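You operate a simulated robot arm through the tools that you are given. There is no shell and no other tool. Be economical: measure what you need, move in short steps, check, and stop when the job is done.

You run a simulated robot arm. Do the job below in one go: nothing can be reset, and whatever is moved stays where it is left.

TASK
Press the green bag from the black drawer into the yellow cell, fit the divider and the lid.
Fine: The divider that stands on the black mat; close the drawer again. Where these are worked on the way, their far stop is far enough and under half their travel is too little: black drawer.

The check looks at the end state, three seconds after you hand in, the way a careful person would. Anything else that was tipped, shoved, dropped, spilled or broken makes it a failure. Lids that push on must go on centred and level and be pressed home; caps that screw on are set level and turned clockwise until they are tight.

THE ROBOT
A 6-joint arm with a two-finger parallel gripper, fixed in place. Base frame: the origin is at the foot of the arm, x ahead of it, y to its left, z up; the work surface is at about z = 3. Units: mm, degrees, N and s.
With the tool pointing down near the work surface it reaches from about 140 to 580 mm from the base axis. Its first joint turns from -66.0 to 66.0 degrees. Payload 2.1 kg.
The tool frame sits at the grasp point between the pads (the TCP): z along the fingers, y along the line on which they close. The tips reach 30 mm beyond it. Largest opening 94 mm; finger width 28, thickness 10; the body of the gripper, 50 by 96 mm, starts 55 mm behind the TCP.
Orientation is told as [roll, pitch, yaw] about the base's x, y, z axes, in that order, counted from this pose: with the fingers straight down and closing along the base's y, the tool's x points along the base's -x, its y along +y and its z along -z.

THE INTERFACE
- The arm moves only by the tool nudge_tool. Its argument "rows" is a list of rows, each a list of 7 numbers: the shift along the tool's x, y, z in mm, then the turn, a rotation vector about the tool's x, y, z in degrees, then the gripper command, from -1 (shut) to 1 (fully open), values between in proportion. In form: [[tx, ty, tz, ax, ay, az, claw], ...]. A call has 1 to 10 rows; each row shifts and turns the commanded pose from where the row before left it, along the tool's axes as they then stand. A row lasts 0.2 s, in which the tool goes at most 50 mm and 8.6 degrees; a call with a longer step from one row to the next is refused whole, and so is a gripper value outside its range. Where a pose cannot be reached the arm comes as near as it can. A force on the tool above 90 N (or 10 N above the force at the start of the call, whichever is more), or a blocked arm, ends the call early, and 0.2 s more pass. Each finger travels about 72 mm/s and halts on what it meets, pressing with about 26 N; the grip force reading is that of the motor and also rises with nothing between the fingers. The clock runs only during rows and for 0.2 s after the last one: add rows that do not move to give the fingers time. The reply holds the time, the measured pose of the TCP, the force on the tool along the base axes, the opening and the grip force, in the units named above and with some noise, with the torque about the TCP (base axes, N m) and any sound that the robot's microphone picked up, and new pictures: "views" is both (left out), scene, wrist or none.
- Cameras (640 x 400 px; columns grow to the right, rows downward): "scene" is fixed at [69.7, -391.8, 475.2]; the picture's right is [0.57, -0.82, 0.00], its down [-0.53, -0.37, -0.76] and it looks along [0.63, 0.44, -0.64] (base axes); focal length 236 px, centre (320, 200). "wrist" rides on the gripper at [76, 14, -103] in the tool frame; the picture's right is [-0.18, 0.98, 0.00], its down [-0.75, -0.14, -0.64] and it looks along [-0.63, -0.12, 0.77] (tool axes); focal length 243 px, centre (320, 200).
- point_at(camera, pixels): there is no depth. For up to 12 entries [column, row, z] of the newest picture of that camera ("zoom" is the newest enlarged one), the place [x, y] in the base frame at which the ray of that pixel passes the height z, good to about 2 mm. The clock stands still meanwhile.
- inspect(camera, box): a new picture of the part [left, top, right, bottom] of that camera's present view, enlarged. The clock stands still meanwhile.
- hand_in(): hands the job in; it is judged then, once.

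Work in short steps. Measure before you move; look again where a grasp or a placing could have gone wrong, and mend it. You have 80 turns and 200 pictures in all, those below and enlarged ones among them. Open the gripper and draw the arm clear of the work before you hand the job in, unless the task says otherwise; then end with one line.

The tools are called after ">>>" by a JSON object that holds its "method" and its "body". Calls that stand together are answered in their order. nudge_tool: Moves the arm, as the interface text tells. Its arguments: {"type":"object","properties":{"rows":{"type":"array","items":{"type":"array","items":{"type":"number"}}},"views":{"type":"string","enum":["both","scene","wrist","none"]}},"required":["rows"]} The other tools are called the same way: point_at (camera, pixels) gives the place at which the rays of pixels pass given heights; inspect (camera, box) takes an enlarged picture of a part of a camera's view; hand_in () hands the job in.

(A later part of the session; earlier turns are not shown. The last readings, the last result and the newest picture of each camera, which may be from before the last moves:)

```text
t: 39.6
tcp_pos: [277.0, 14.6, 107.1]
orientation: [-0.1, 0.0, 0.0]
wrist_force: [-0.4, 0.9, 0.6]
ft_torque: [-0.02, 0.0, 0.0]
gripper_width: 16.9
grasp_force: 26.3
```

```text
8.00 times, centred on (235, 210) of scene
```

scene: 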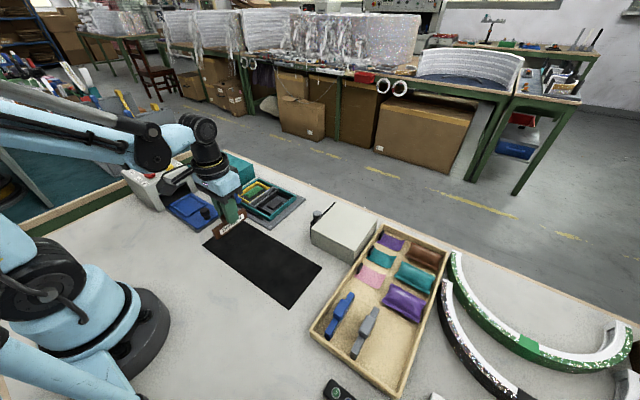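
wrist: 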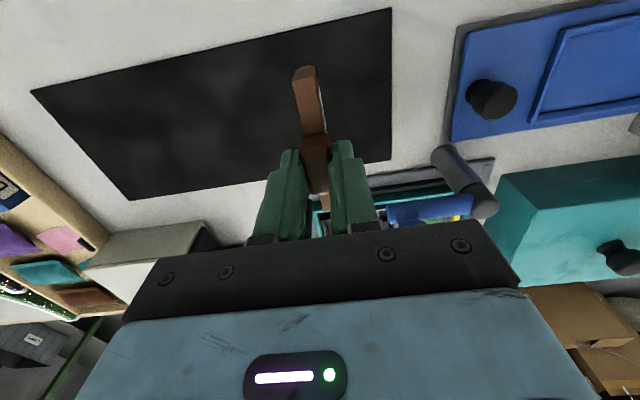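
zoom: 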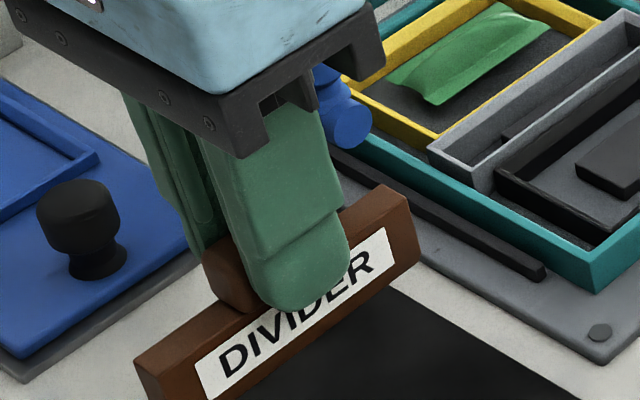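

Divider held (16.9 mm). I lift high to clear the blue arm and move above the box for measuring the slot.

>>> {"method": "nudge_tool", "body": {"rows": [[0, 0, -40, 0, 0, 0, -1], [-30, 15, -20, 0, 0, 0, -1], [-35, 15, 0, 0, 0, 0, -1], [-35, 15, 0, 0, 0, 0, -1], [0, 8, 0, 0, 0, 0, -1]], "views": "wrist"}}

>>> {"method": "inspect", "body": {"camera": "wrist", "box": [180, 40, 420, 190]}}

```text
t: 40.8
tcp_pos: [376.7, 66.1, 169.6]
orientation: [-0.1, 0.0, 0.0]
wrist_force: [0.2, -0.7, -0.6]
ft_torque: [0.01, -0.01, 0.0]
gripper_width: 16.9
grasp_force: 26.0
```

wrist: 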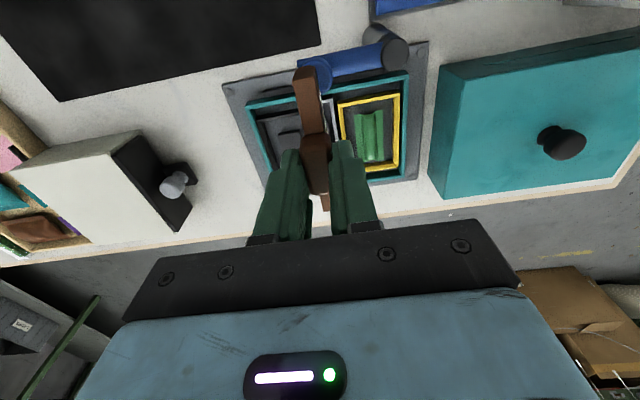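

```text
2.67 times, centred on (300, 115) of wrist
```

zoom: 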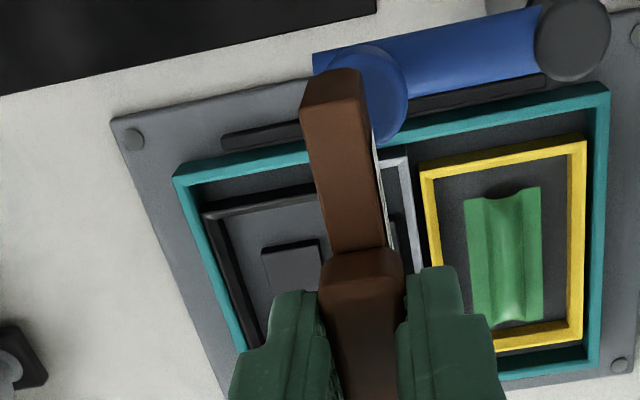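

The divider hides the slot, so I step aside in y to view it.

>>> {"method": "nudge_tool", "body": {"rows": [[10, -45, 0, 0, 0, 0, -1]], "views": "wrist"}}

>>> {"method": "inspect", "body": {"camera": "wrist", "box": [280, 70, 440, 170]}}

>>> {"method": "inspect", "body": {"camera": "scene", "box": [235, 175, 299, 215]}}

```text
t: 41.2
tcp_pos: [365.3, 19.7, 170.4]
orientation: [0.0, 0.0, -0.1]
wrist_force: [0.1, 0.1, -0.3]
ft_torque: [-0.03, 0.0, -0.02]
gripper_width: 17.1
grasp_force: 26.0
```

wrist: 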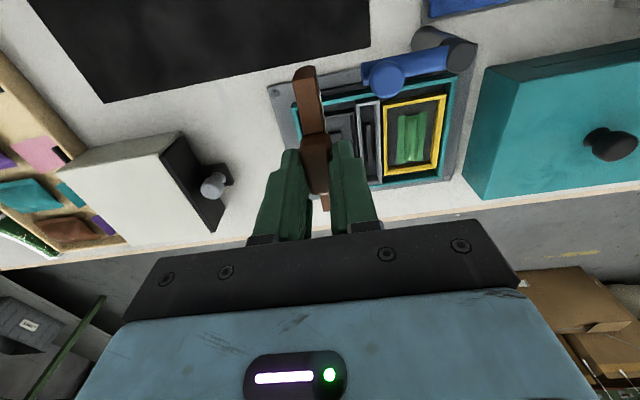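

```text
4.00 times, centred on (360, 120) of wrist
```

zoom: 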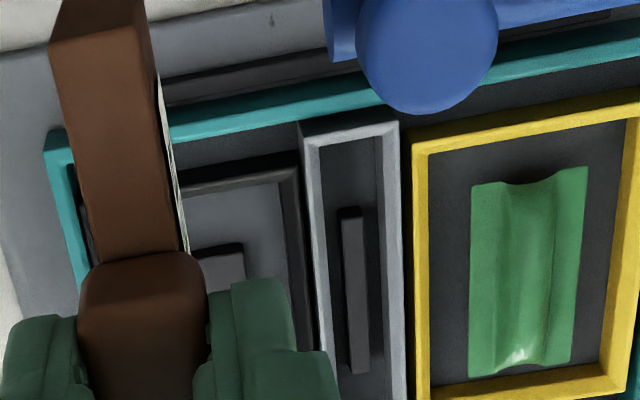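

```text
10.00 times, centred on (267, 195) of scene
```

zoom: 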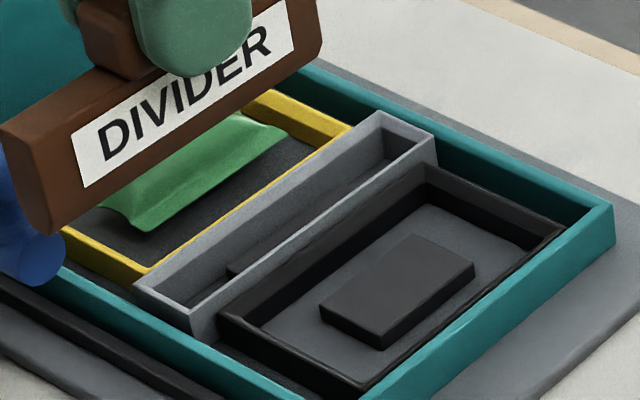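

Measuring slot edges in both views (z≈22), and the divider's position in hand.

>>> {"method": "point_at", "body": {"camera": "wrist", "pixels": [[354.5, 102, 22], [379.5, 100.5, 22], [360, 106.5, 22], [375.5, 104, 22], [366, 122, 10], [371, 122, 10], [367.5, 163, 10], [373, 162, 10], [293, 82, 136], [316, 77, 136], [320, 209, 136], [330, 207, 136]]}}

>>> {"method": "point_at", "body": {"camera": "zoom", "pixels": [[135, 287, 22], [190, 312, 22], [378, 112, 22], [435, 140, 22], [156, 287, 22], [380, 123, 22], [422, 142, 22], [192, 302, 22]]}}

```text
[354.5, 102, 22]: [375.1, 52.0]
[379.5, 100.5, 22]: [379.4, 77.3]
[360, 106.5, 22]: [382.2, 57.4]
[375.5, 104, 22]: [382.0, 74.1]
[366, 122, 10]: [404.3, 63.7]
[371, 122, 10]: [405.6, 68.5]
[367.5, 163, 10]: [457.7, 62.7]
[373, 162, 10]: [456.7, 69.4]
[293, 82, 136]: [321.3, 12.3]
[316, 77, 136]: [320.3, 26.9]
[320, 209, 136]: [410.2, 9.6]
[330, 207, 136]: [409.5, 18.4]
```

```text
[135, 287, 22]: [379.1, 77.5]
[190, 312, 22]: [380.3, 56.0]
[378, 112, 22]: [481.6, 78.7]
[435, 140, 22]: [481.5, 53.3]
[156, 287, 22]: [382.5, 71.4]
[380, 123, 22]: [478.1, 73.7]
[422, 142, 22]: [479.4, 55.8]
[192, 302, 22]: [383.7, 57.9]
```

Slot interior ≈96×16.5 centred at (430.5, 66); divider ≈89×12, centred on the TCP. I move above the slot with its foot ~20 mm above the rails.

>>> {"method": "nudge_tool", "body": {"rows": [[-33, 23, 0, 0, 0, 0, -1], [-32, 23.3, 20, 0, 0, 0, -1], [0, 0, 30, 0, 0, 0, -1], [0, 0, 22, 0, 0, 0, -1], [0, 0, 0, 0, 0, 0, -1]], "views": "both"}}

>>> {"method": "inspect", "body": {"camera": "wrist", "box": [220, 20, 412, 140]}}

>>> {"method": "inspect", "body": {"camera": "scene", "box": [225, 160, 305, 210]}}

```text
t: 42.4
tcp_pos: [431.8, 67.2, 94.9]
orientation: [0.0, -0.1, -0.1]
wrist_force: [0.9, -0.4, -0.3]
ft_torque: [0.01, -0.01, -0.01]
gripper_width: 17.1
grasp_force: 26.3
```

scene: 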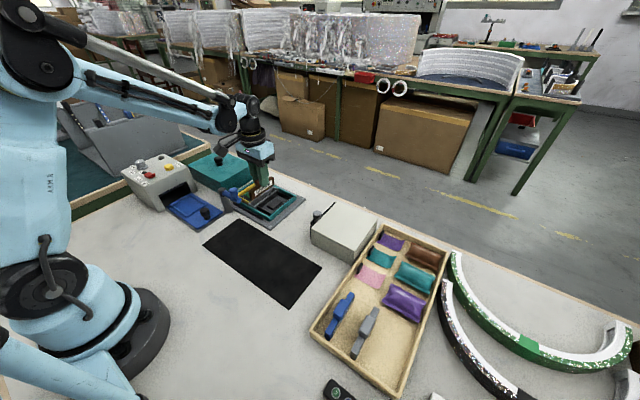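
wrist: 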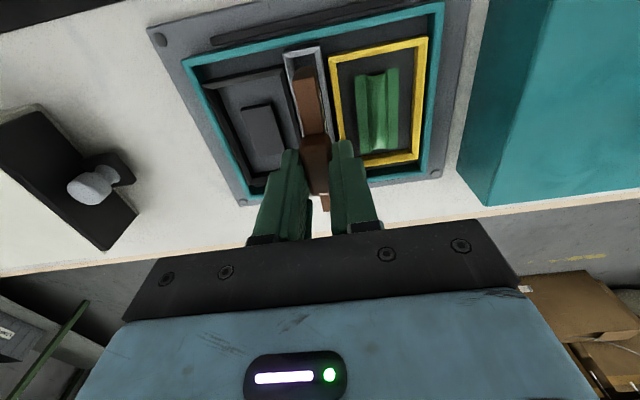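

```text
3.33 times, centred on (316, 80) of wrist
```

zoom: 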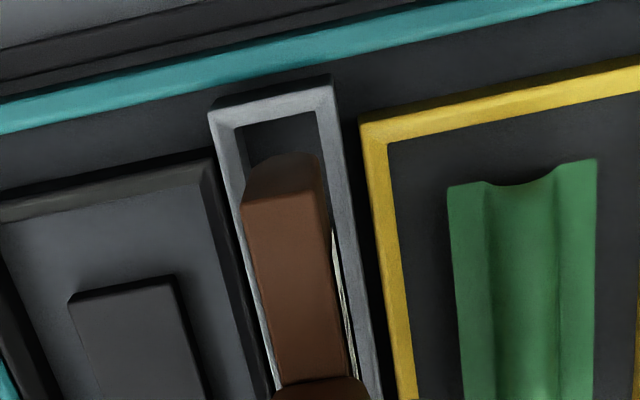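

```text
8.00 times, centred on (265, 185) of scene
```

zoom: 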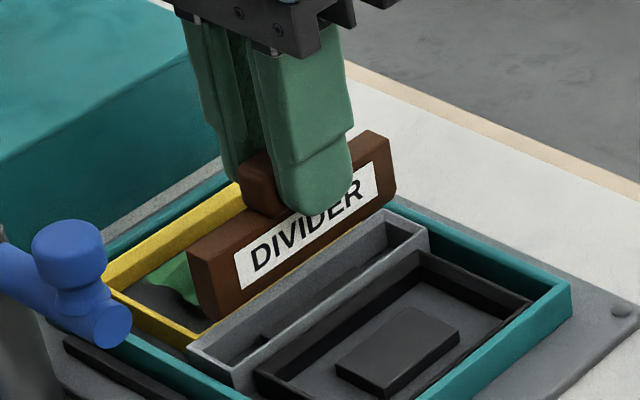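

Comparing slot walls (z 22) with the divider's foot edge (z≈36) and top edge (z≈61).

>>> {"method": "point_at", "body": {"camera": "wrist", "pixels": [[290.5, 57.5, 22], [315.4, 53, 22], [293, 80.5, 61], [318, 77, 61], [298.6, 69, 36], [316, 66.5, 36], [283, 54, 22], [319.5, 45, 22], [305, 135, 61], [325, 132, 61]]}}

```text
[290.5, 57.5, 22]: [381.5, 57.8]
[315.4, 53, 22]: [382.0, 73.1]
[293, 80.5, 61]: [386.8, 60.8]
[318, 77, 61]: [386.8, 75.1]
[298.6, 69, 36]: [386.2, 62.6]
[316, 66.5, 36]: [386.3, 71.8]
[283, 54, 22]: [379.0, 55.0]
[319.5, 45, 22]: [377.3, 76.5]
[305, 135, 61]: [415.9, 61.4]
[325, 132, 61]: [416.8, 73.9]
```

Divider is ~1.5 mm too far in +y. I correct and lower it to just above the rails, then in slowly.

>>> {"method": "nudge_tool", "body": {"rows": [[0.5, -1.5, 8, 0, 0, 0, -1], [0, 0, 4, 0, 0, 0, -1], [0, 0, 3, 0, 0, 0, -1], [0, 0, 2, 0, 0, 0, -1]], "views": "wrist"}}

>>> {"method": "inspect", "body": {"camera": "wrist", "box": [220, 40, 412, 160]}}

>>> {"method": "inspect", "body": {"camera": "scene", "box": [235, 170, 299, 210]}}

```text
t: 43.4
tcp_pos: [430.3, 67.3, 80.3]
orientation: [-0.1, 0.0, 0.0]
wrist_force: [0.3, 0.3, -0.9]
ft_torque: [0.02, -0.01, 0.04]
gripper_width: 16.8
grasp_force: 26.3
```

wrist: 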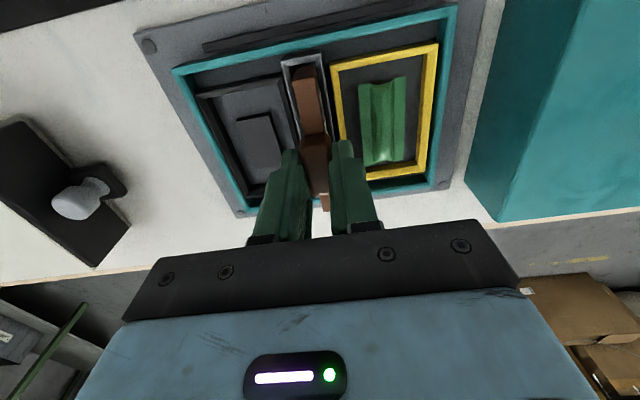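

```text
3.33 times, centred on (316, 100) of wrist
```

zoom: 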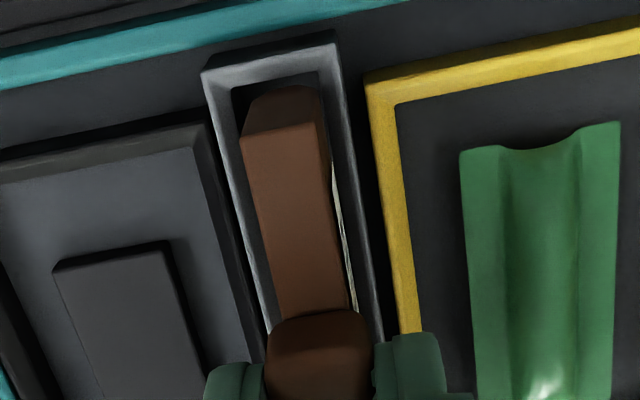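

```text
10.00 times, centred on (267, 190) of scene
```

zoom: 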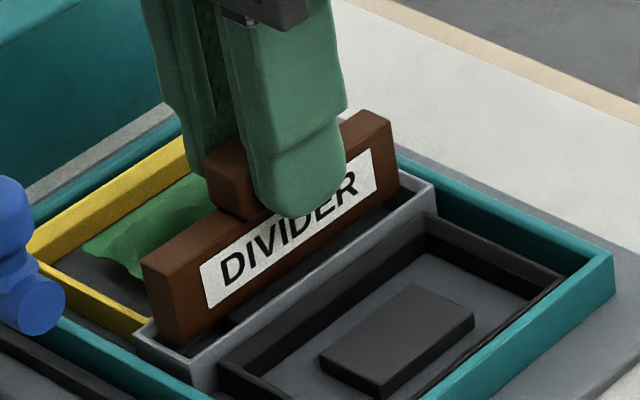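

Checking the alignment once more at this height.

>>> {"method": "point_at", "body": {"camera": "wrist", "pixels": [[289.9, 65.5, 22], [315.4, 61, 22], [292, 81.4, 46.5], [316.6, 76.6, 46.5], [294.5, 69.5, 24], [316, 66.5, 24], [281.5, 62, 22], [320, 53, 22]]}}

>>> {"method": "point_at", "body": {"camera": "zoom", "pixels": [[178, 347, 22], [142, 263, 46.5], [178, 279, 46.5], [393, 120, 46.5], [190, 352, 22], [135, 330, 22]]}}

```text
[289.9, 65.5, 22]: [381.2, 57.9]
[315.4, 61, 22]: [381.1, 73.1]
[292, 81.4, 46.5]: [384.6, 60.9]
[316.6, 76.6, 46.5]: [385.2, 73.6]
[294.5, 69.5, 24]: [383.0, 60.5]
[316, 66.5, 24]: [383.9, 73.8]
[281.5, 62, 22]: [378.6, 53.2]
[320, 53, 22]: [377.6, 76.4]
```

```text
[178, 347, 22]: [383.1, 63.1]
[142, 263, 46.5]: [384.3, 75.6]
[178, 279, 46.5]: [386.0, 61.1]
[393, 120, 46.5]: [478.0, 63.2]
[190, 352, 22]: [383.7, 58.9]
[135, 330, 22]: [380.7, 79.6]
```

Divider spans x 385–478, y 61–73.7; slot x 381–478.5, y 58–73.1. I shift -1.5 in both and lower in small steps.

>>> {"method": "nudge_tool", "body": {"rows": [[1.5, -1.5, 0, 0, 0, 0, -1], [0, 0, 2, 0, 0, 0, -1], [0, 0, 2, 0, 0, 0, -1], [0, 0, 1.5, 0, 0, 0, -1]], "views": "wrist"}}

>>> {"method": "inspect", "body": {"camera": "wrist", "box": [220, 40, 412, 160]}}

>>> {"method": "inspect", "body": {"camera": "scene", "box": [235, 170, 299, 210]}}

```text
t: 44.4
tcp_pos: [430.9, 65.0, 73.6]
orientation: [-0.2, -0.1, 0.0]
wrist_force: [-0.4, -0.4, -0.9]
ft_torque: [-0.01, 0.02, 0.0]
gripper_width: 16.9
grasp_force: 25.8
```

wrist: 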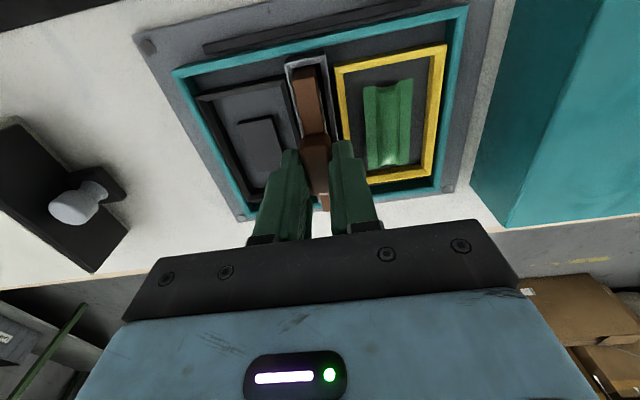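

```text
3.33 times, centred on (316, 100) of wrist
```

zoom: 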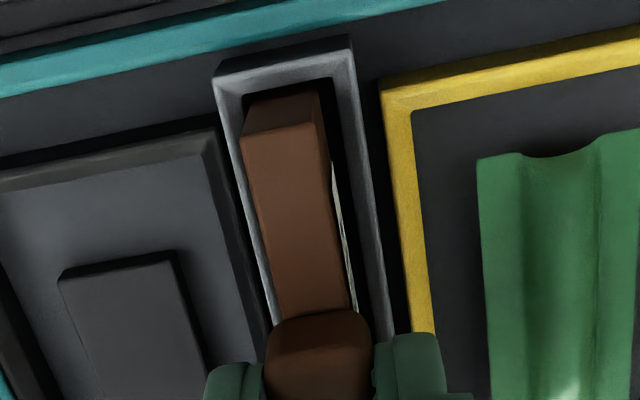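

```text
10.00 times, centred on (267, 190) of scene
```

zoom: 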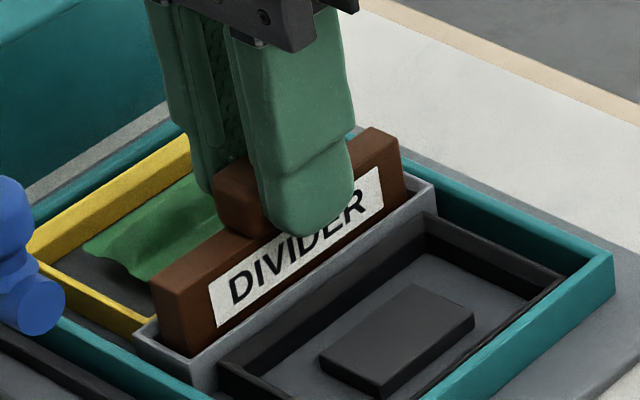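

The foot is inside the trough with no contact force. Continuing down until it seats.

>>> {"method": "nudge_tool", "body": {"rows": [[0, 0, 1.5, 0, 0, 0, -1], [0, 0, 1.5, 0, 0, 0, -1], [0, 0, 1.5, 0, 0, 0, -1]], "views": "none"}}

```text
t: 45.2
tcp_pos: [429.8, 66.5, 70.4]
orientation: [-0.1, -0.1, 0.0]
wrist_force: [0.6, -1.0, -0.9]
ft_torque: [0.0, -0.02, -0.02]
gripper_width: 16.8
grasp_force: 26.0
```

>>> {"method": "nudge_tool", "body": {"rows": [[0, 0, 1, 0, 0, 0, -1], [0, 0, 1, 0, 0, 0, -1], [0, 0, 1, 0, 0, 0, -1], [0, 0, 1, 0, 0, 0, -1]], "views": "none"}}

>>> {"method": "inspect", "body": {"camera": "scene", "box": [235, 170, 299, 210]}}

```text
t: 46.2
tcp_pos: [428.6, 66.0, 66.9]
orientation: [-0.1, 0.1, 0.0]
wrist_force: [-2.1, -0.4, 24.5]
ft_torque: [0.0, 0.11, 0.0]
gripper_width: 17.0
grasp_force: 26.4
```

```text
10.00 times, centred on (267, 190) of scene
```

zoom: 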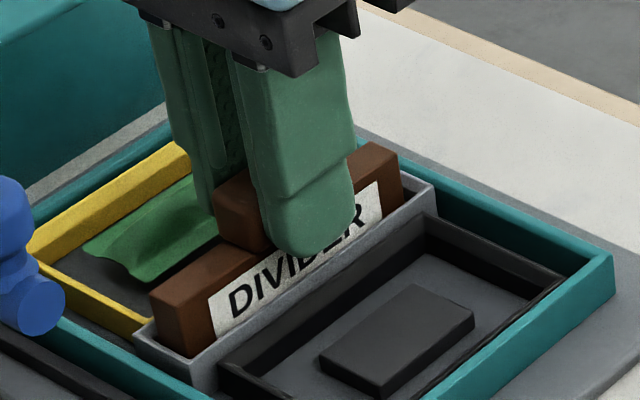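

Contact at 24 N with the foot at z≈8. I press slightly more to make sure, then release and lift.

>>> {"method": "nudge_tool", "body": {"rows": [[0, 0, 1, 0, 0, 0, -1], [0, 0, 1, 0, 0, 0, -1]], "views": "none"}}

>>> {"method": "nudge_tool", "body": {"rows": [[0, 0, -2, 0, 0, 0, -1], [0, 0, 0, 0, 0, 0, -0.45], [0, 0, 0, 0, 0, 0, -0.45], [0, 0, -15, 0, 0, 0, -0.45], [0, 0, -30, 0, 0, 0, -0.45], [20, 0, -30, 0, 0, 0, -0.45]], "views": "wrist"}}

>>> {"method": "inspect", "body": {"camera": "scene", "box": [235, 170, 299, 210]}}

>>> {"method": "inspect", "body": {"camera": "wrist", "box": [200, 20, 424, 160]}}

```text
t: 46.8
tcp_pos: [430.9, 67.2, 64.3]
orientation: [-0.1, -0.1, -0.1]
wrist_force: [1.3, -4.0, 25.4]
ft_torque: [-0.16, 0.0, 0.01]
gripper_width: 17.2
grasp_force: 25.9
```

```text
t: 48.2
tcp_pos: [408.3, 66.2, 141.2]
orientation: [-0.1, 0.0, 0.0]
wrist_force: [-0.2, -0.5, -0.9]
ft_torque: [-0.02, 0.02, 0.01]
gripper_width: 25.8
grasp_force: 0.2
```

wrist: 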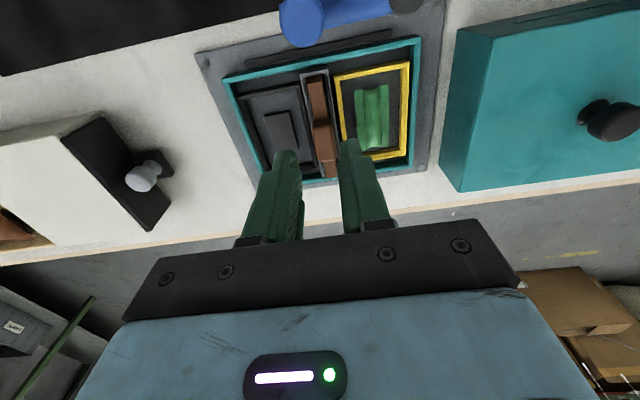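

```text
10.00 times, centred on (267, 190) of scene
```

zoom: 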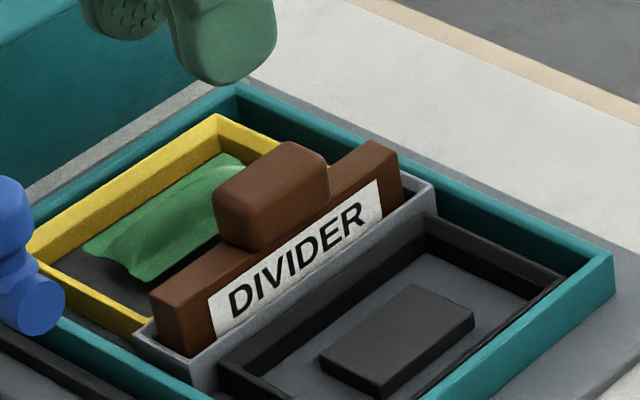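

```text
2.86 times, centred on (312, 90) of wrist
```

zoom: 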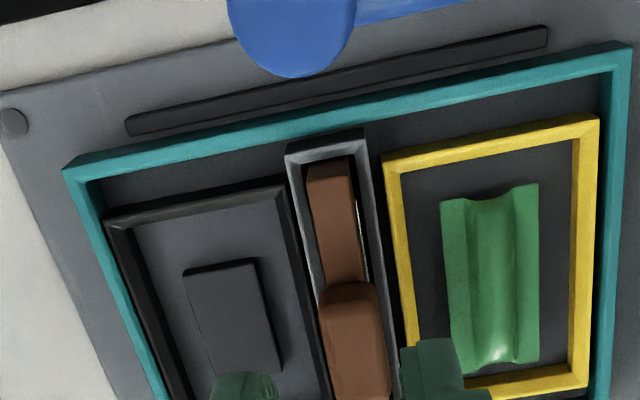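

The divider stands upright in the slot. I press on its handle top with closed fingers to be sure it is fully home and to learn its top height.

>>> {"method": "nudge_tool", "body": {"rows": [[-21, 0, 10, 0, 0, 0, -1], [0, 0, 25, 0, 0, 0, -1], [0, 0, 15, 0, 0, 0, -1], [0, 0, 4, 0, 0, 0, -1], [0, 0, 2, 0, 0, 0, -1], [0, 0, 2, 0, 0, 0, -1], [0, 0, 2, 0, 0, 0, -1], [0, 0, 2, 0, 0, 0, -1]], "views": "none"}}

```text
t: 49.5
tcp_pos: [430.8, 66.5, 88.3]
orientation: [-0.1, 0.1, 0.0]
wrist_force: [-1.1, 0.6, 26.5]
ft_torque: [0.01, 0.07, 0.0]
gripper_width: 0.0
grasp_force: 25.6
stopped in row 6: the force on the tool passed its limit at 97 N (the readings are from after the stop); the commanded pose is now the measured one
```

Firm at 97 N; no further travel. I lift away and look at the result.

>>> {"method": "nudge_tool", "body": {"rows": [[0, 0, -20, 0, 0, 0, -1], [20, 0, -40, 0, 0, 0, -1], [10, 0, -40, 0, 0, 0, -0.4]], "views": "wrist"}}

>>> {"method": "inspect", "body": {"camera": "scene", "box": [235, 170, 299, 210]}}

>>> {"method": "inspect", "body": {"camera": "wrist", "box": [200, 20, 424, 160]}}

```text
t: 50.3
tcp_pos: [399.1, 64.4, 187.2]
orientation: [-0.2, 0.2, 0.0]
wrist_force: [0.0, -0.2, 0.1]
ft_torque: [-0.02, -0.01, 0.01]
gripper_width: 28.2
grasp_force: 0.2
```

wrist: 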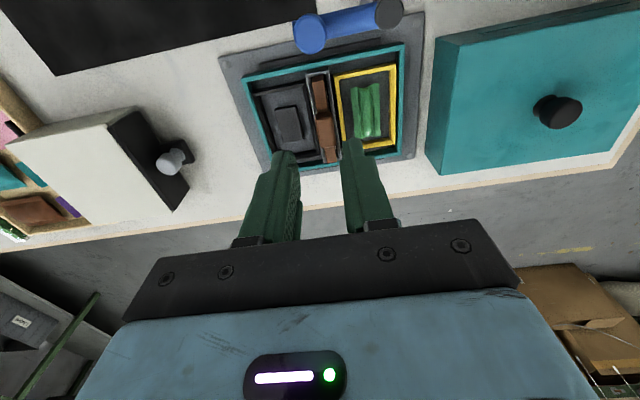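

```text
10.00 times, centred on (267, 190) of scene
```

zoom: 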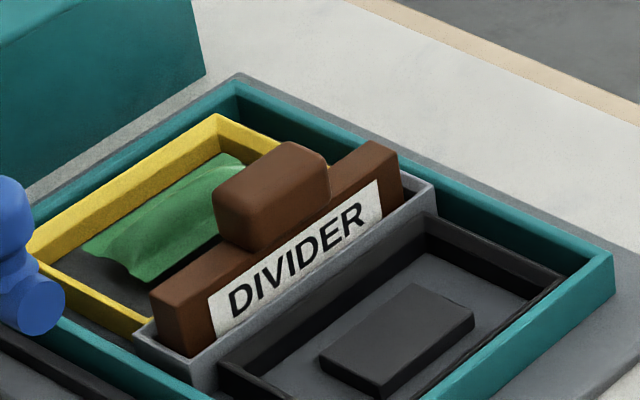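

```text
2.86 times, centred on (312, 90) of wrist
```

zoom: 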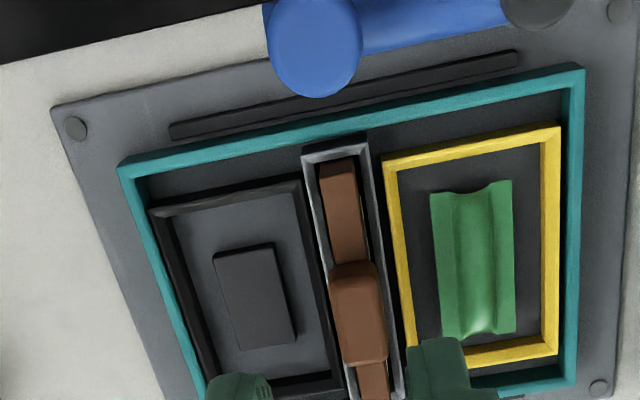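

Now check clearance of the blue arm vs. the lid's future footprint (front edge x≈366): measuring the blue knob's edges and the lid's knob.

>>> {"method": "point_at", "body": {"camera": "wrist", "pixels": [[310, 53.5, 93], [310, 53.5, 85], [310, 37, 93], [310, 37, 85], [294, 37, 93], [326, 37, 93], [389, 14, 76], [352, 34, 76], [349, 20, 76]]}}

>>> {"method": "inspect", "body": {"camera": "scene", "box": [205, 180, 261, 215]}}

>>> {"method": "inspect", "body": {"camera": "wrist", "box": [410, 0, 640, 190]}}

```text
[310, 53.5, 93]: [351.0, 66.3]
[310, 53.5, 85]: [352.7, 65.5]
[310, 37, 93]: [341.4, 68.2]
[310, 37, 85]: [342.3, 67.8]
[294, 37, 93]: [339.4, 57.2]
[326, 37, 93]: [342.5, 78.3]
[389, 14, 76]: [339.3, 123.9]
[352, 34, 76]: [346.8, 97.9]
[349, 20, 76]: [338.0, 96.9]
```

```text
11.43 times, centred on (233, 198) of scene
```

zoom: 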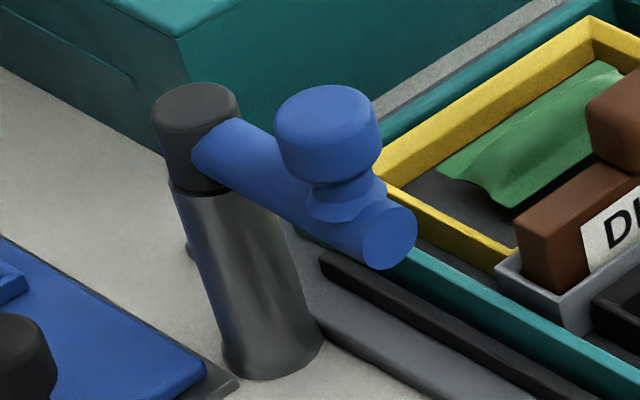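

```text
2.11 times, centred on (525, 95) of wrist
```

zoom: 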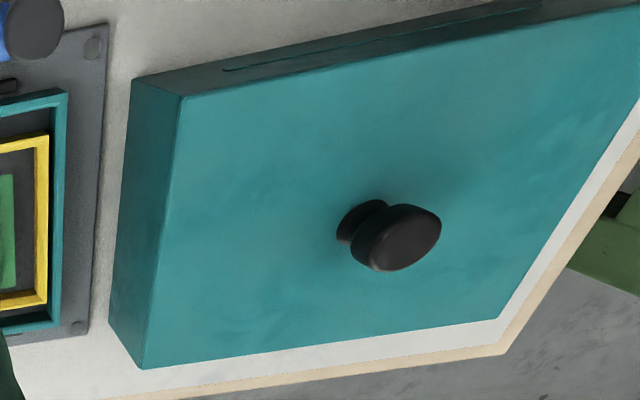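

The arm stays at x≤352 and the lid's front face has a slit matching the black bar in front, so a pure translation is right with 14 mm clearance. Moving over toward the lid to measure its knob.

>>> {"method": "nudge_tool", "body": {"rows": [[5, 40, 0, 0, 0, 0, 0.0], [5, 40, 0, 0, 0, 0, 0.0], [5, 40, 0, 0, 0, 0, 0], [5, 40, 0, 0, 0, 0, 0], [0, 42, 0, 0, 0, 0, 0]], "views": "both"}}

>>> {"method": "inspect", "body": {"camera": "wrist", "box": [160, 0, 480, 200]}}

>>> {"method": "inspect", "body": {"camera": "scene", "box": [180, 135, 276, 195]}}

```text
t: 51.5
tcp_pos: [379.1, 269.6, 186.7]
orientation: [-0.2, 0.1, 0.0]
wrist_force: [-0.4, 0.1, -1.1]
ft_torque: [-0.03, 0.03, -0.01]
gripper_width: 47.0
grasp_force: 0.1
```

scene: 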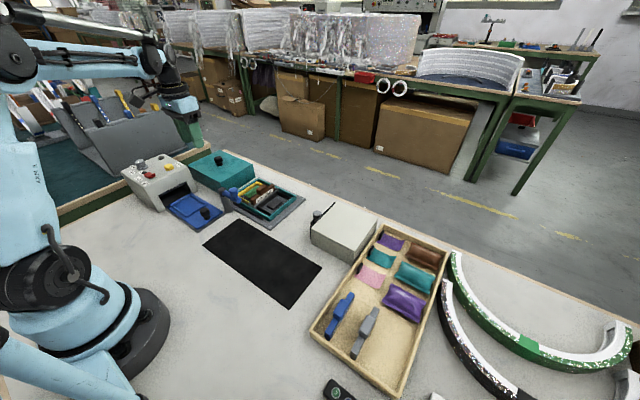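
wrist: 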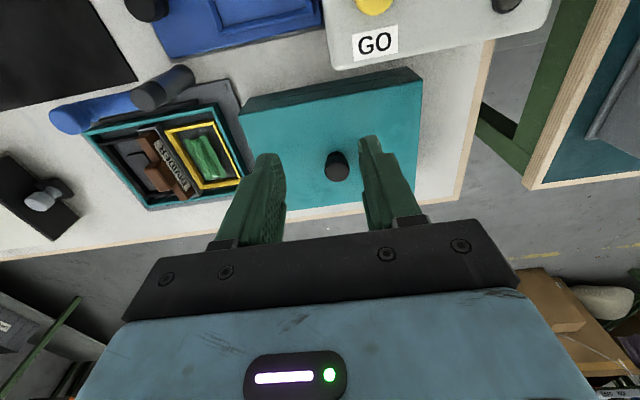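

```text
2.00 times, centred on (320, 100) of wrist
```

zoom: 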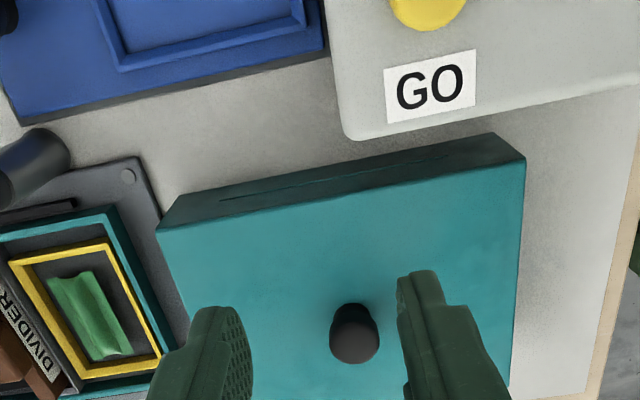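

```text
6.67 times, centred on (228, 165) of scene
```

zoom: 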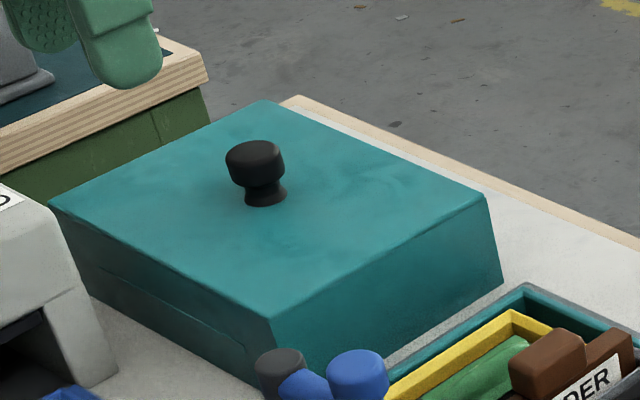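

Measuring lid's top and bottom corners and knob in both views.

>>> {"method": "point_at", "body": {"camera": "wrist", "pixels": [[237.5, 115, 55], [422.5, 80, 55], [237.5, 115, 65], [422.5, 80, 65], [249, 97.5, 3], [405, 66.5, 3], [337, 174, 85], [337, 174, 95], [415, 192, 65], [337, 157, 65]]}}

>>> {"method": "point_at", "body": {"camera": "scene", "pixels": [[221.2, 183, 55], [187.5, 165.8, 55], [219.7, 150, 55], [252.7, 164.2, 55], [221.2, 183, 65], [187.5, 165.8, 65], [252.7, 164.2, 65], [255.3, 177.7, 3], [193.5, 179.5, 3], [218.3, 157.5, 85], [218.3, 157.5, 95], [219.7, 164.5, 65]]}}

```text
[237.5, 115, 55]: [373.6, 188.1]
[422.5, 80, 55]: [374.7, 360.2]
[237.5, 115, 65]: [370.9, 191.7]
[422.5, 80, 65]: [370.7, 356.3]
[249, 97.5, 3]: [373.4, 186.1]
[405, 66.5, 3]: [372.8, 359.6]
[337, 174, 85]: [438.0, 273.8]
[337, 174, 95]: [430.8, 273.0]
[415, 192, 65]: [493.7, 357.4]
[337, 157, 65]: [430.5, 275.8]
```

```text
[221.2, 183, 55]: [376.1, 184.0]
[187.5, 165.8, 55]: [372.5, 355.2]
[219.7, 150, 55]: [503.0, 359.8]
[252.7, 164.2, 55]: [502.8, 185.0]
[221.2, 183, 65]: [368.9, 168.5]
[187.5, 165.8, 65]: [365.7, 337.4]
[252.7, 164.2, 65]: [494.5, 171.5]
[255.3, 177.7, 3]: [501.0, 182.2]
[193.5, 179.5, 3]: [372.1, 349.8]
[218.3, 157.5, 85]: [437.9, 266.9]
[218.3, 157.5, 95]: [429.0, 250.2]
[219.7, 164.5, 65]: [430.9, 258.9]
```

Lid: x 374–503, y 186–360, centre (438.5, 273), top z≈54; knob (439, 274), top z≈81. I descend over the knob to TCP z≈95.

>>> {"method": "nudge_tool", "body": {"rows": [[-30, 2, 0, 0, 0, 0, 0], [-30, 2, 25, 0, 0, 0, 0], [0, 0, 35, 0, 0, 0, 0], [0, 0, 31, 0, 0, 0, 0], [0, 0, 0, 0, 0, 0, 0]], "views": "both"}}

>>> {"method": "inspect", "body": {"camera": "wrist", "box": [240, 100, 400, 200]}}

>>> {"method": "inspect", "body": {"camera": "scene", "box": [185, 135, 265, 185]}}

```text
t: 52.7
tcp_pos: [438.9, 272.4, 95.6]
orientation: [0.1, 0.1, -0.1]
wrist_force: [0.5, -1.1, 0.3]
ft_torque: [-0.01, 0.0, -0.02]
gripper_width: 47.2
grasp_force: 0.1
```

scene: 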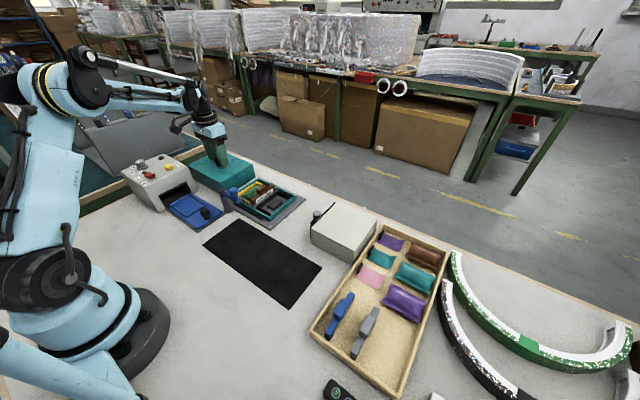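
wrist: 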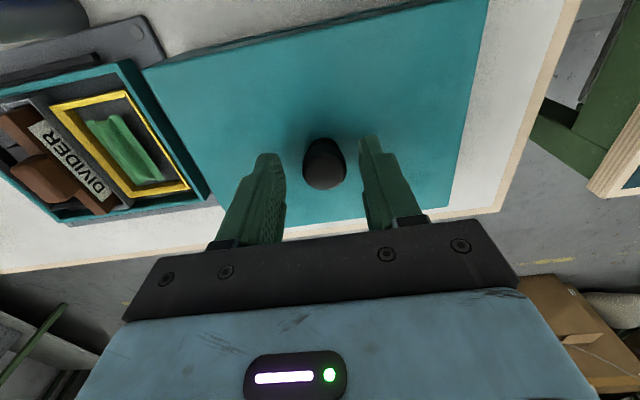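

```text
4.00 times, centred on (320, 150) of wrist
```

zoom: 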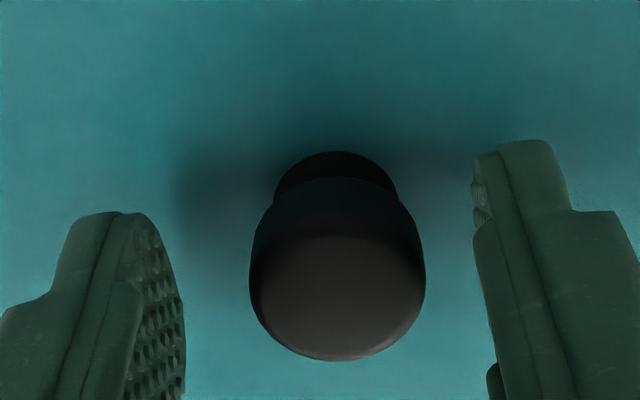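

```text
8.00 times, centred on (225, 160) of scene
```

zoom: 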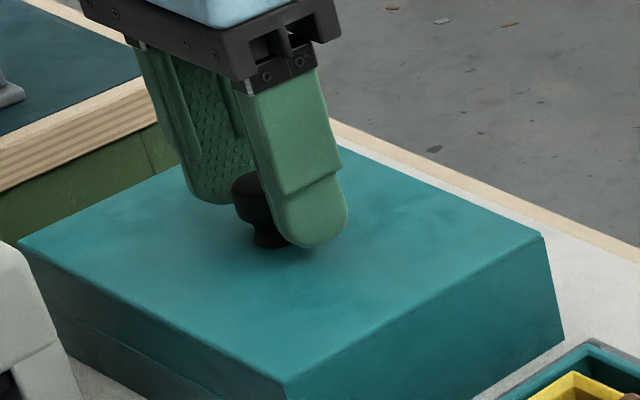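

Checking the knob's centre relative to the TCP.

>>> {"method": "point_at", "body": {"camera": "wrist", "pixels": [[325, 174, 81], [303, 172, 76], [346, 172, 76], [324, 146, 62]]}}

```text
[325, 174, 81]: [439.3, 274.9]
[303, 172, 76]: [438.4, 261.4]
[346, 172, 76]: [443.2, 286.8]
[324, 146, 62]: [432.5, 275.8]
```

The knob is at (439.5, 274.3). I shift +1.5 in y, lower 3 mm, and close.

>>> {"method": "nudge_tool", "body": {"rows": [[0, 1.7, 3, 0, 0, 0, 0], [0, 0, 0, 0, 0, 0, -0.3], [0, 0, 0, 0, 0, 0, -0.6], [0, 0, 0, 0, 0, 0, -1], [0, 0, 0, 0, 0, 0, -1]], "views": "wrist"}}

```text
t: 53.9
tcp_pos: [439.3, 274.9, 91.7]
orientation: [-0.2, 0.2, -0.1]
wrist_force: [-0.3, -1.0, -0.3]
ft_torque: [-0.01, -0.01, 0.03]
gripper_width: 25.2
grasp_force: 25.5
```

wrist: 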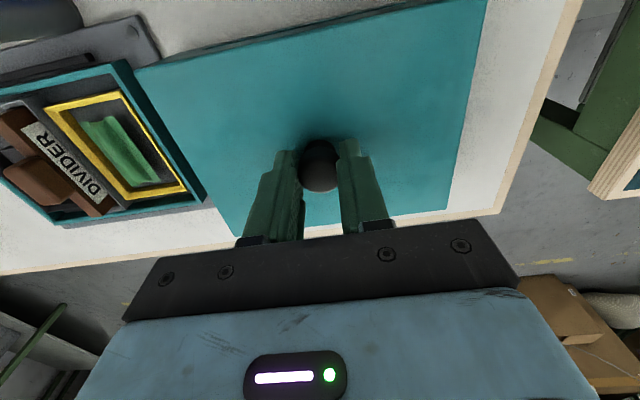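

Gripped at 25.2 mm. Lifting straight up ~100 mm so the lid's skirt clears the blue knob and divider.

>>> {"method": "nudge_tool", "body": {"rows": [[0, 0, -5, 0, 0, 0, -1], [0, 0, -15, 0, 0, 0, -1], [0, 0, -20, 0, 0, 0, -1], [0, 0, -20, 0, 0, 0, -1], [0, 0, -20, 0, 0, 0, -1], [0, 0, -20, 0, 0, 0, -1], [0, 0, -10, 0, 0, 0, -1]], "views": "both"}}

>>> {"method": "inspect", "body": {"camera": "scene", "box": [165, 80, 325, 180]}}

```text
t: 55.5
tcp_pos: [439.9, 273.6, 202.1]
orientation: [-0.1, 0.1, 0.1]
wrist_force: [-0.6, -0.6, -1.3]
ft_torque: [-0.03, 0.01, 0.02]
gripper_width: 25.1
grasp_force: 26.2
```

scene: 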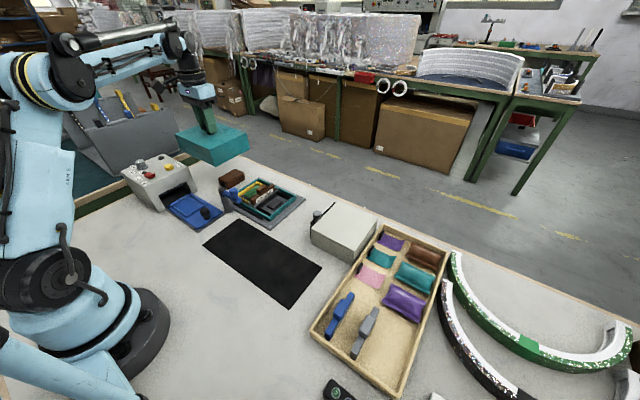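
wrist: 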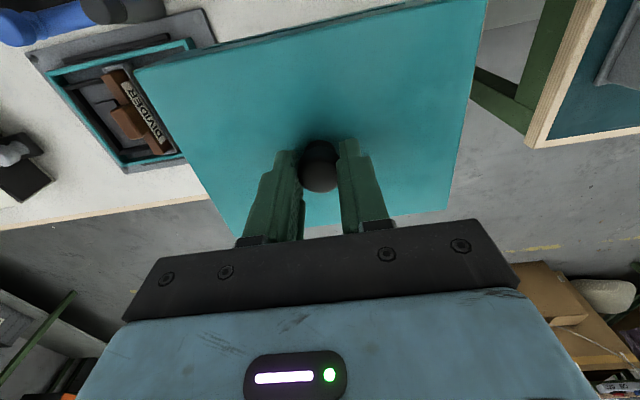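

```text
4.00 times, centred on (245, 130) of scene
```

zoom: 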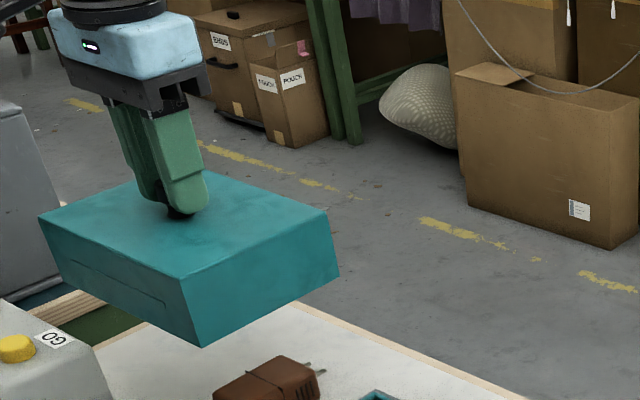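

The lid is level in hand; a brown brick was underneath and stays where it was. I carry the lid by (-9.5, -203) to above the box.

>>> {"method": "nudge_tool", "body": {"rows": [[2, -34, 0, 0, 0, 0, -1], [2, -34, 0, 0, 0, 0, -1], [2, -34, 0, 0, 0, 0, -1], [2, -34, 0, 0, 0, 0, -1], [1.5, -34, 0, 0, 0, 0, -1], [0, -33, 0, 0, 0, 0, -1], [0, 0, 0, 0, 0, 0, -1]], "views": "both"}}

>>> {"method": "inspect", "body": {"camera": "scene", "box": [195, 120, 323, 200]}}

>>> {"method": "inspect", "body": {"camera": "wrist", "box": [120, 0, 500, 230]}}

```text
t: 57.1
tcp_pos: [429.5, 69.9, 201.8]
orientation: [-0.1, 0.1, 0.0]
wrist_force: [-0.1, 0.3, -0.9]
ft_torque: [0.03, 0.01, 0.02]
gripper_width: 25.0
grasp_force: 25.8
```

scene: 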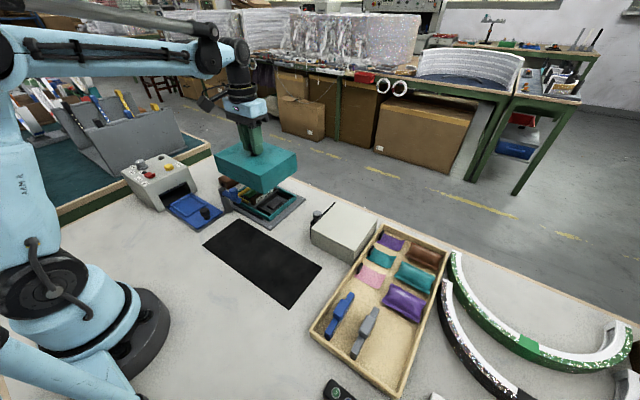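
wrist: 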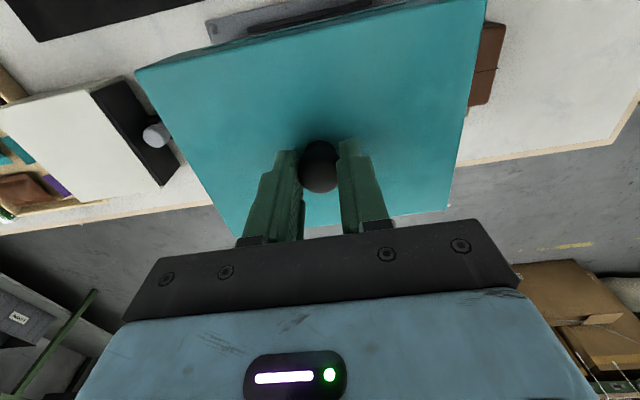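

```text
5.00 times, centred on (259, 160) of scene
```

zoom: 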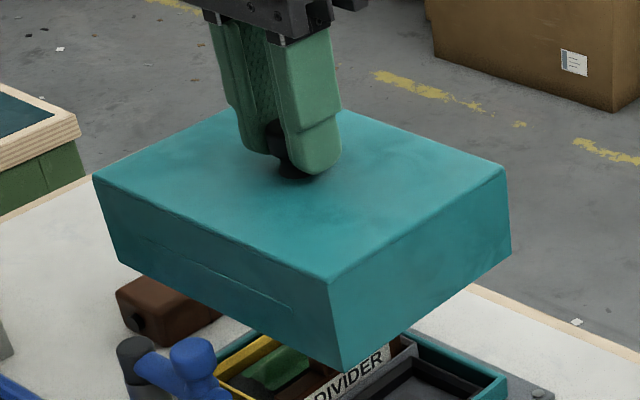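

```text
1.68 times, centred on (310, 115) of wrist
```

zoom: 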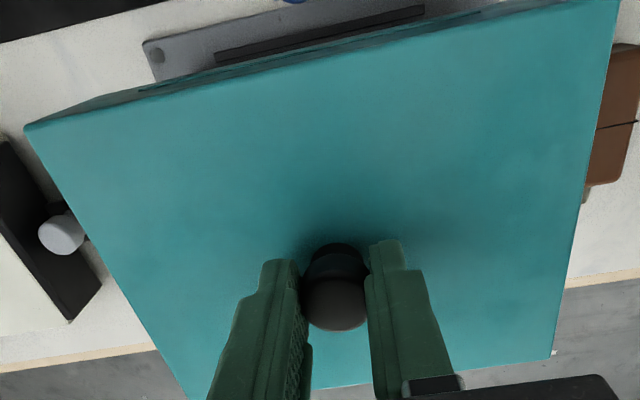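

Checking the lid's actual position via its top corners (z≈164).

>>> {"method": "point_at", "body": {"camera": "wrist", "pixels": [[135, 71, 164], [487, 0.5, 164], [448, 209, 164], [209, 39, 5], [318, 180, 192]]}}

>>> {"method": "point_at", "body": {"camera": "zoom", "pixels": [[10, 10, 10]]}}

>>> {"method": "point_at", "body": {"camera": "scene", "pixels": [[260.8, 176.5, 164], [213.6, 156, 164], [295.8, 153.5, 164], [263, 194, 113], [297, 171, 113], [219, 172.5, 113]]}}

```text
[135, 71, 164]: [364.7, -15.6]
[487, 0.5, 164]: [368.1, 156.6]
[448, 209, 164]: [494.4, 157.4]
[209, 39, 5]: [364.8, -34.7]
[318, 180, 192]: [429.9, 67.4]
```

```text
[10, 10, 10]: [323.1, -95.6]
```

```text
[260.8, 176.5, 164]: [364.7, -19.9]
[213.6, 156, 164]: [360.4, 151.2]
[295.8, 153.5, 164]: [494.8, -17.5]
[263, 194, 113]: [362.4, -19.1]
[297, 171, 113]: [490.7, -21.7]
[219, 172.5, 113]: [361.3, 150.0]
```

Lid is at ≈(429, 69), matching the box centre. I lower until its skirt is ~10 mm above the box rim and compare edges.

>>> {"method": "nudge_tool", "body": {"rows": [[0, 0, 20, 0, 0, 0, -1], [0, 0, 20, 0, 0, 0, -1], [0, 0, 20, 0, 0, 0, -1], [0, 0, 15, 0, 0, 0, -1], [0, 0, 3, 0, 0, 0, -1], [0, 0, 0, 0, 0, 0, -1]], "views": "both"}}

>>> {"method": "inspect", "body": {"camera": "scene", "box": [215, 150, 311, 210]}}

>>> {"method": "inspect", "body": {"camera": "wrist", "box": [120, 0, 360, 150]}}

```text
t: 58.5
tcp_pos: [430.7, 70.4, 124.4]
orientation: [-0.1, 0.1, 0.0]
wrist_force: [0.8, -0.6, -0.7]
ft_torque: [-0.02, 0.01, -0.05]
gripper_width: 24.7
grasp_force: 26.2
```

scene: 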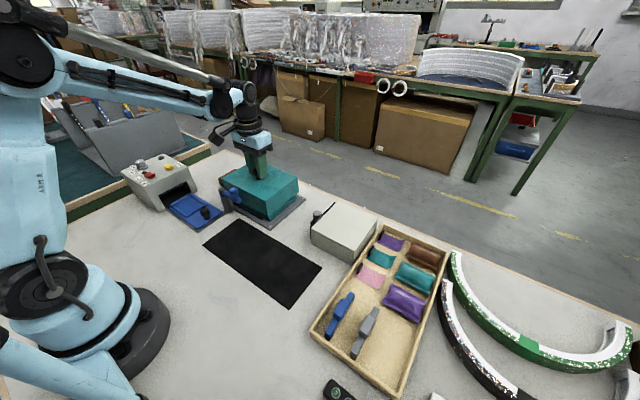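
wrist: 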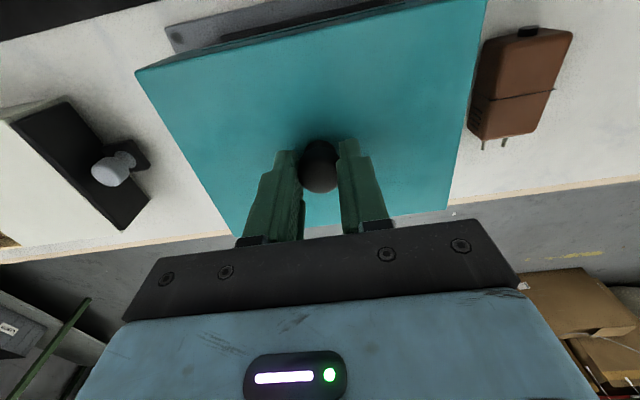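

```text
6.67 times, centred on (263, 180) of scene
```

zoom: 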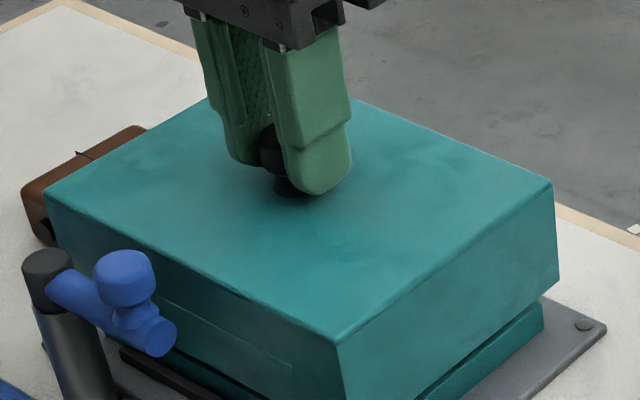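

```text
2.67 times, centred on (240, 75) of wrist
```

zoom: 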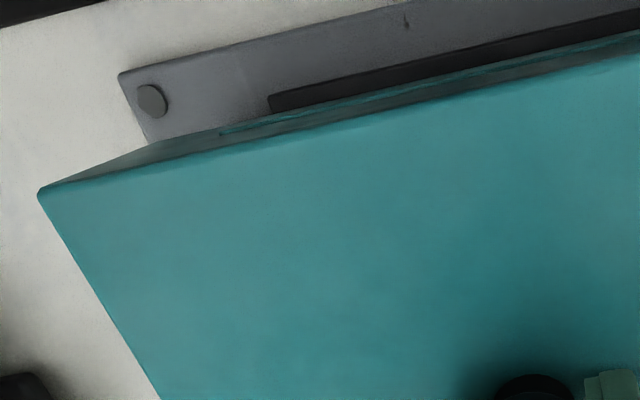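

Comparing the rear-right (+x,-y) corners of lid skirt and box in the scene zoom.

>>> {"method": "inspect", "body": {"camera": "scene", "box": [263, 180, 311, 210]}}

>>> {"method": "inspect", "body": {"camera": "scene", "box": [215, 185, 279, 225]}}

```text
13.33 times, centred on (287, 195) of scene
```

zoom: 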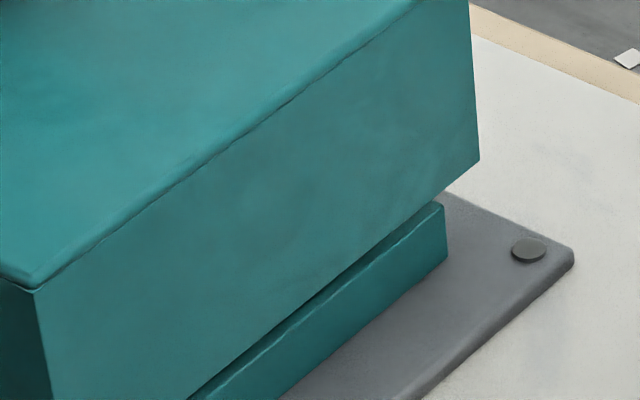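

```text
10.00 times, centred on (247, 205) of scene
5 turns are left
```

zoom: 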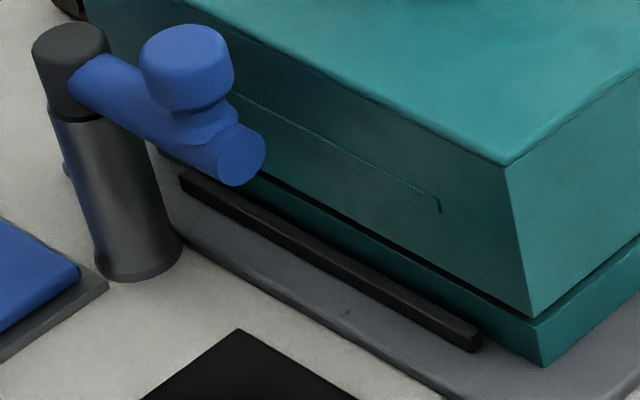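

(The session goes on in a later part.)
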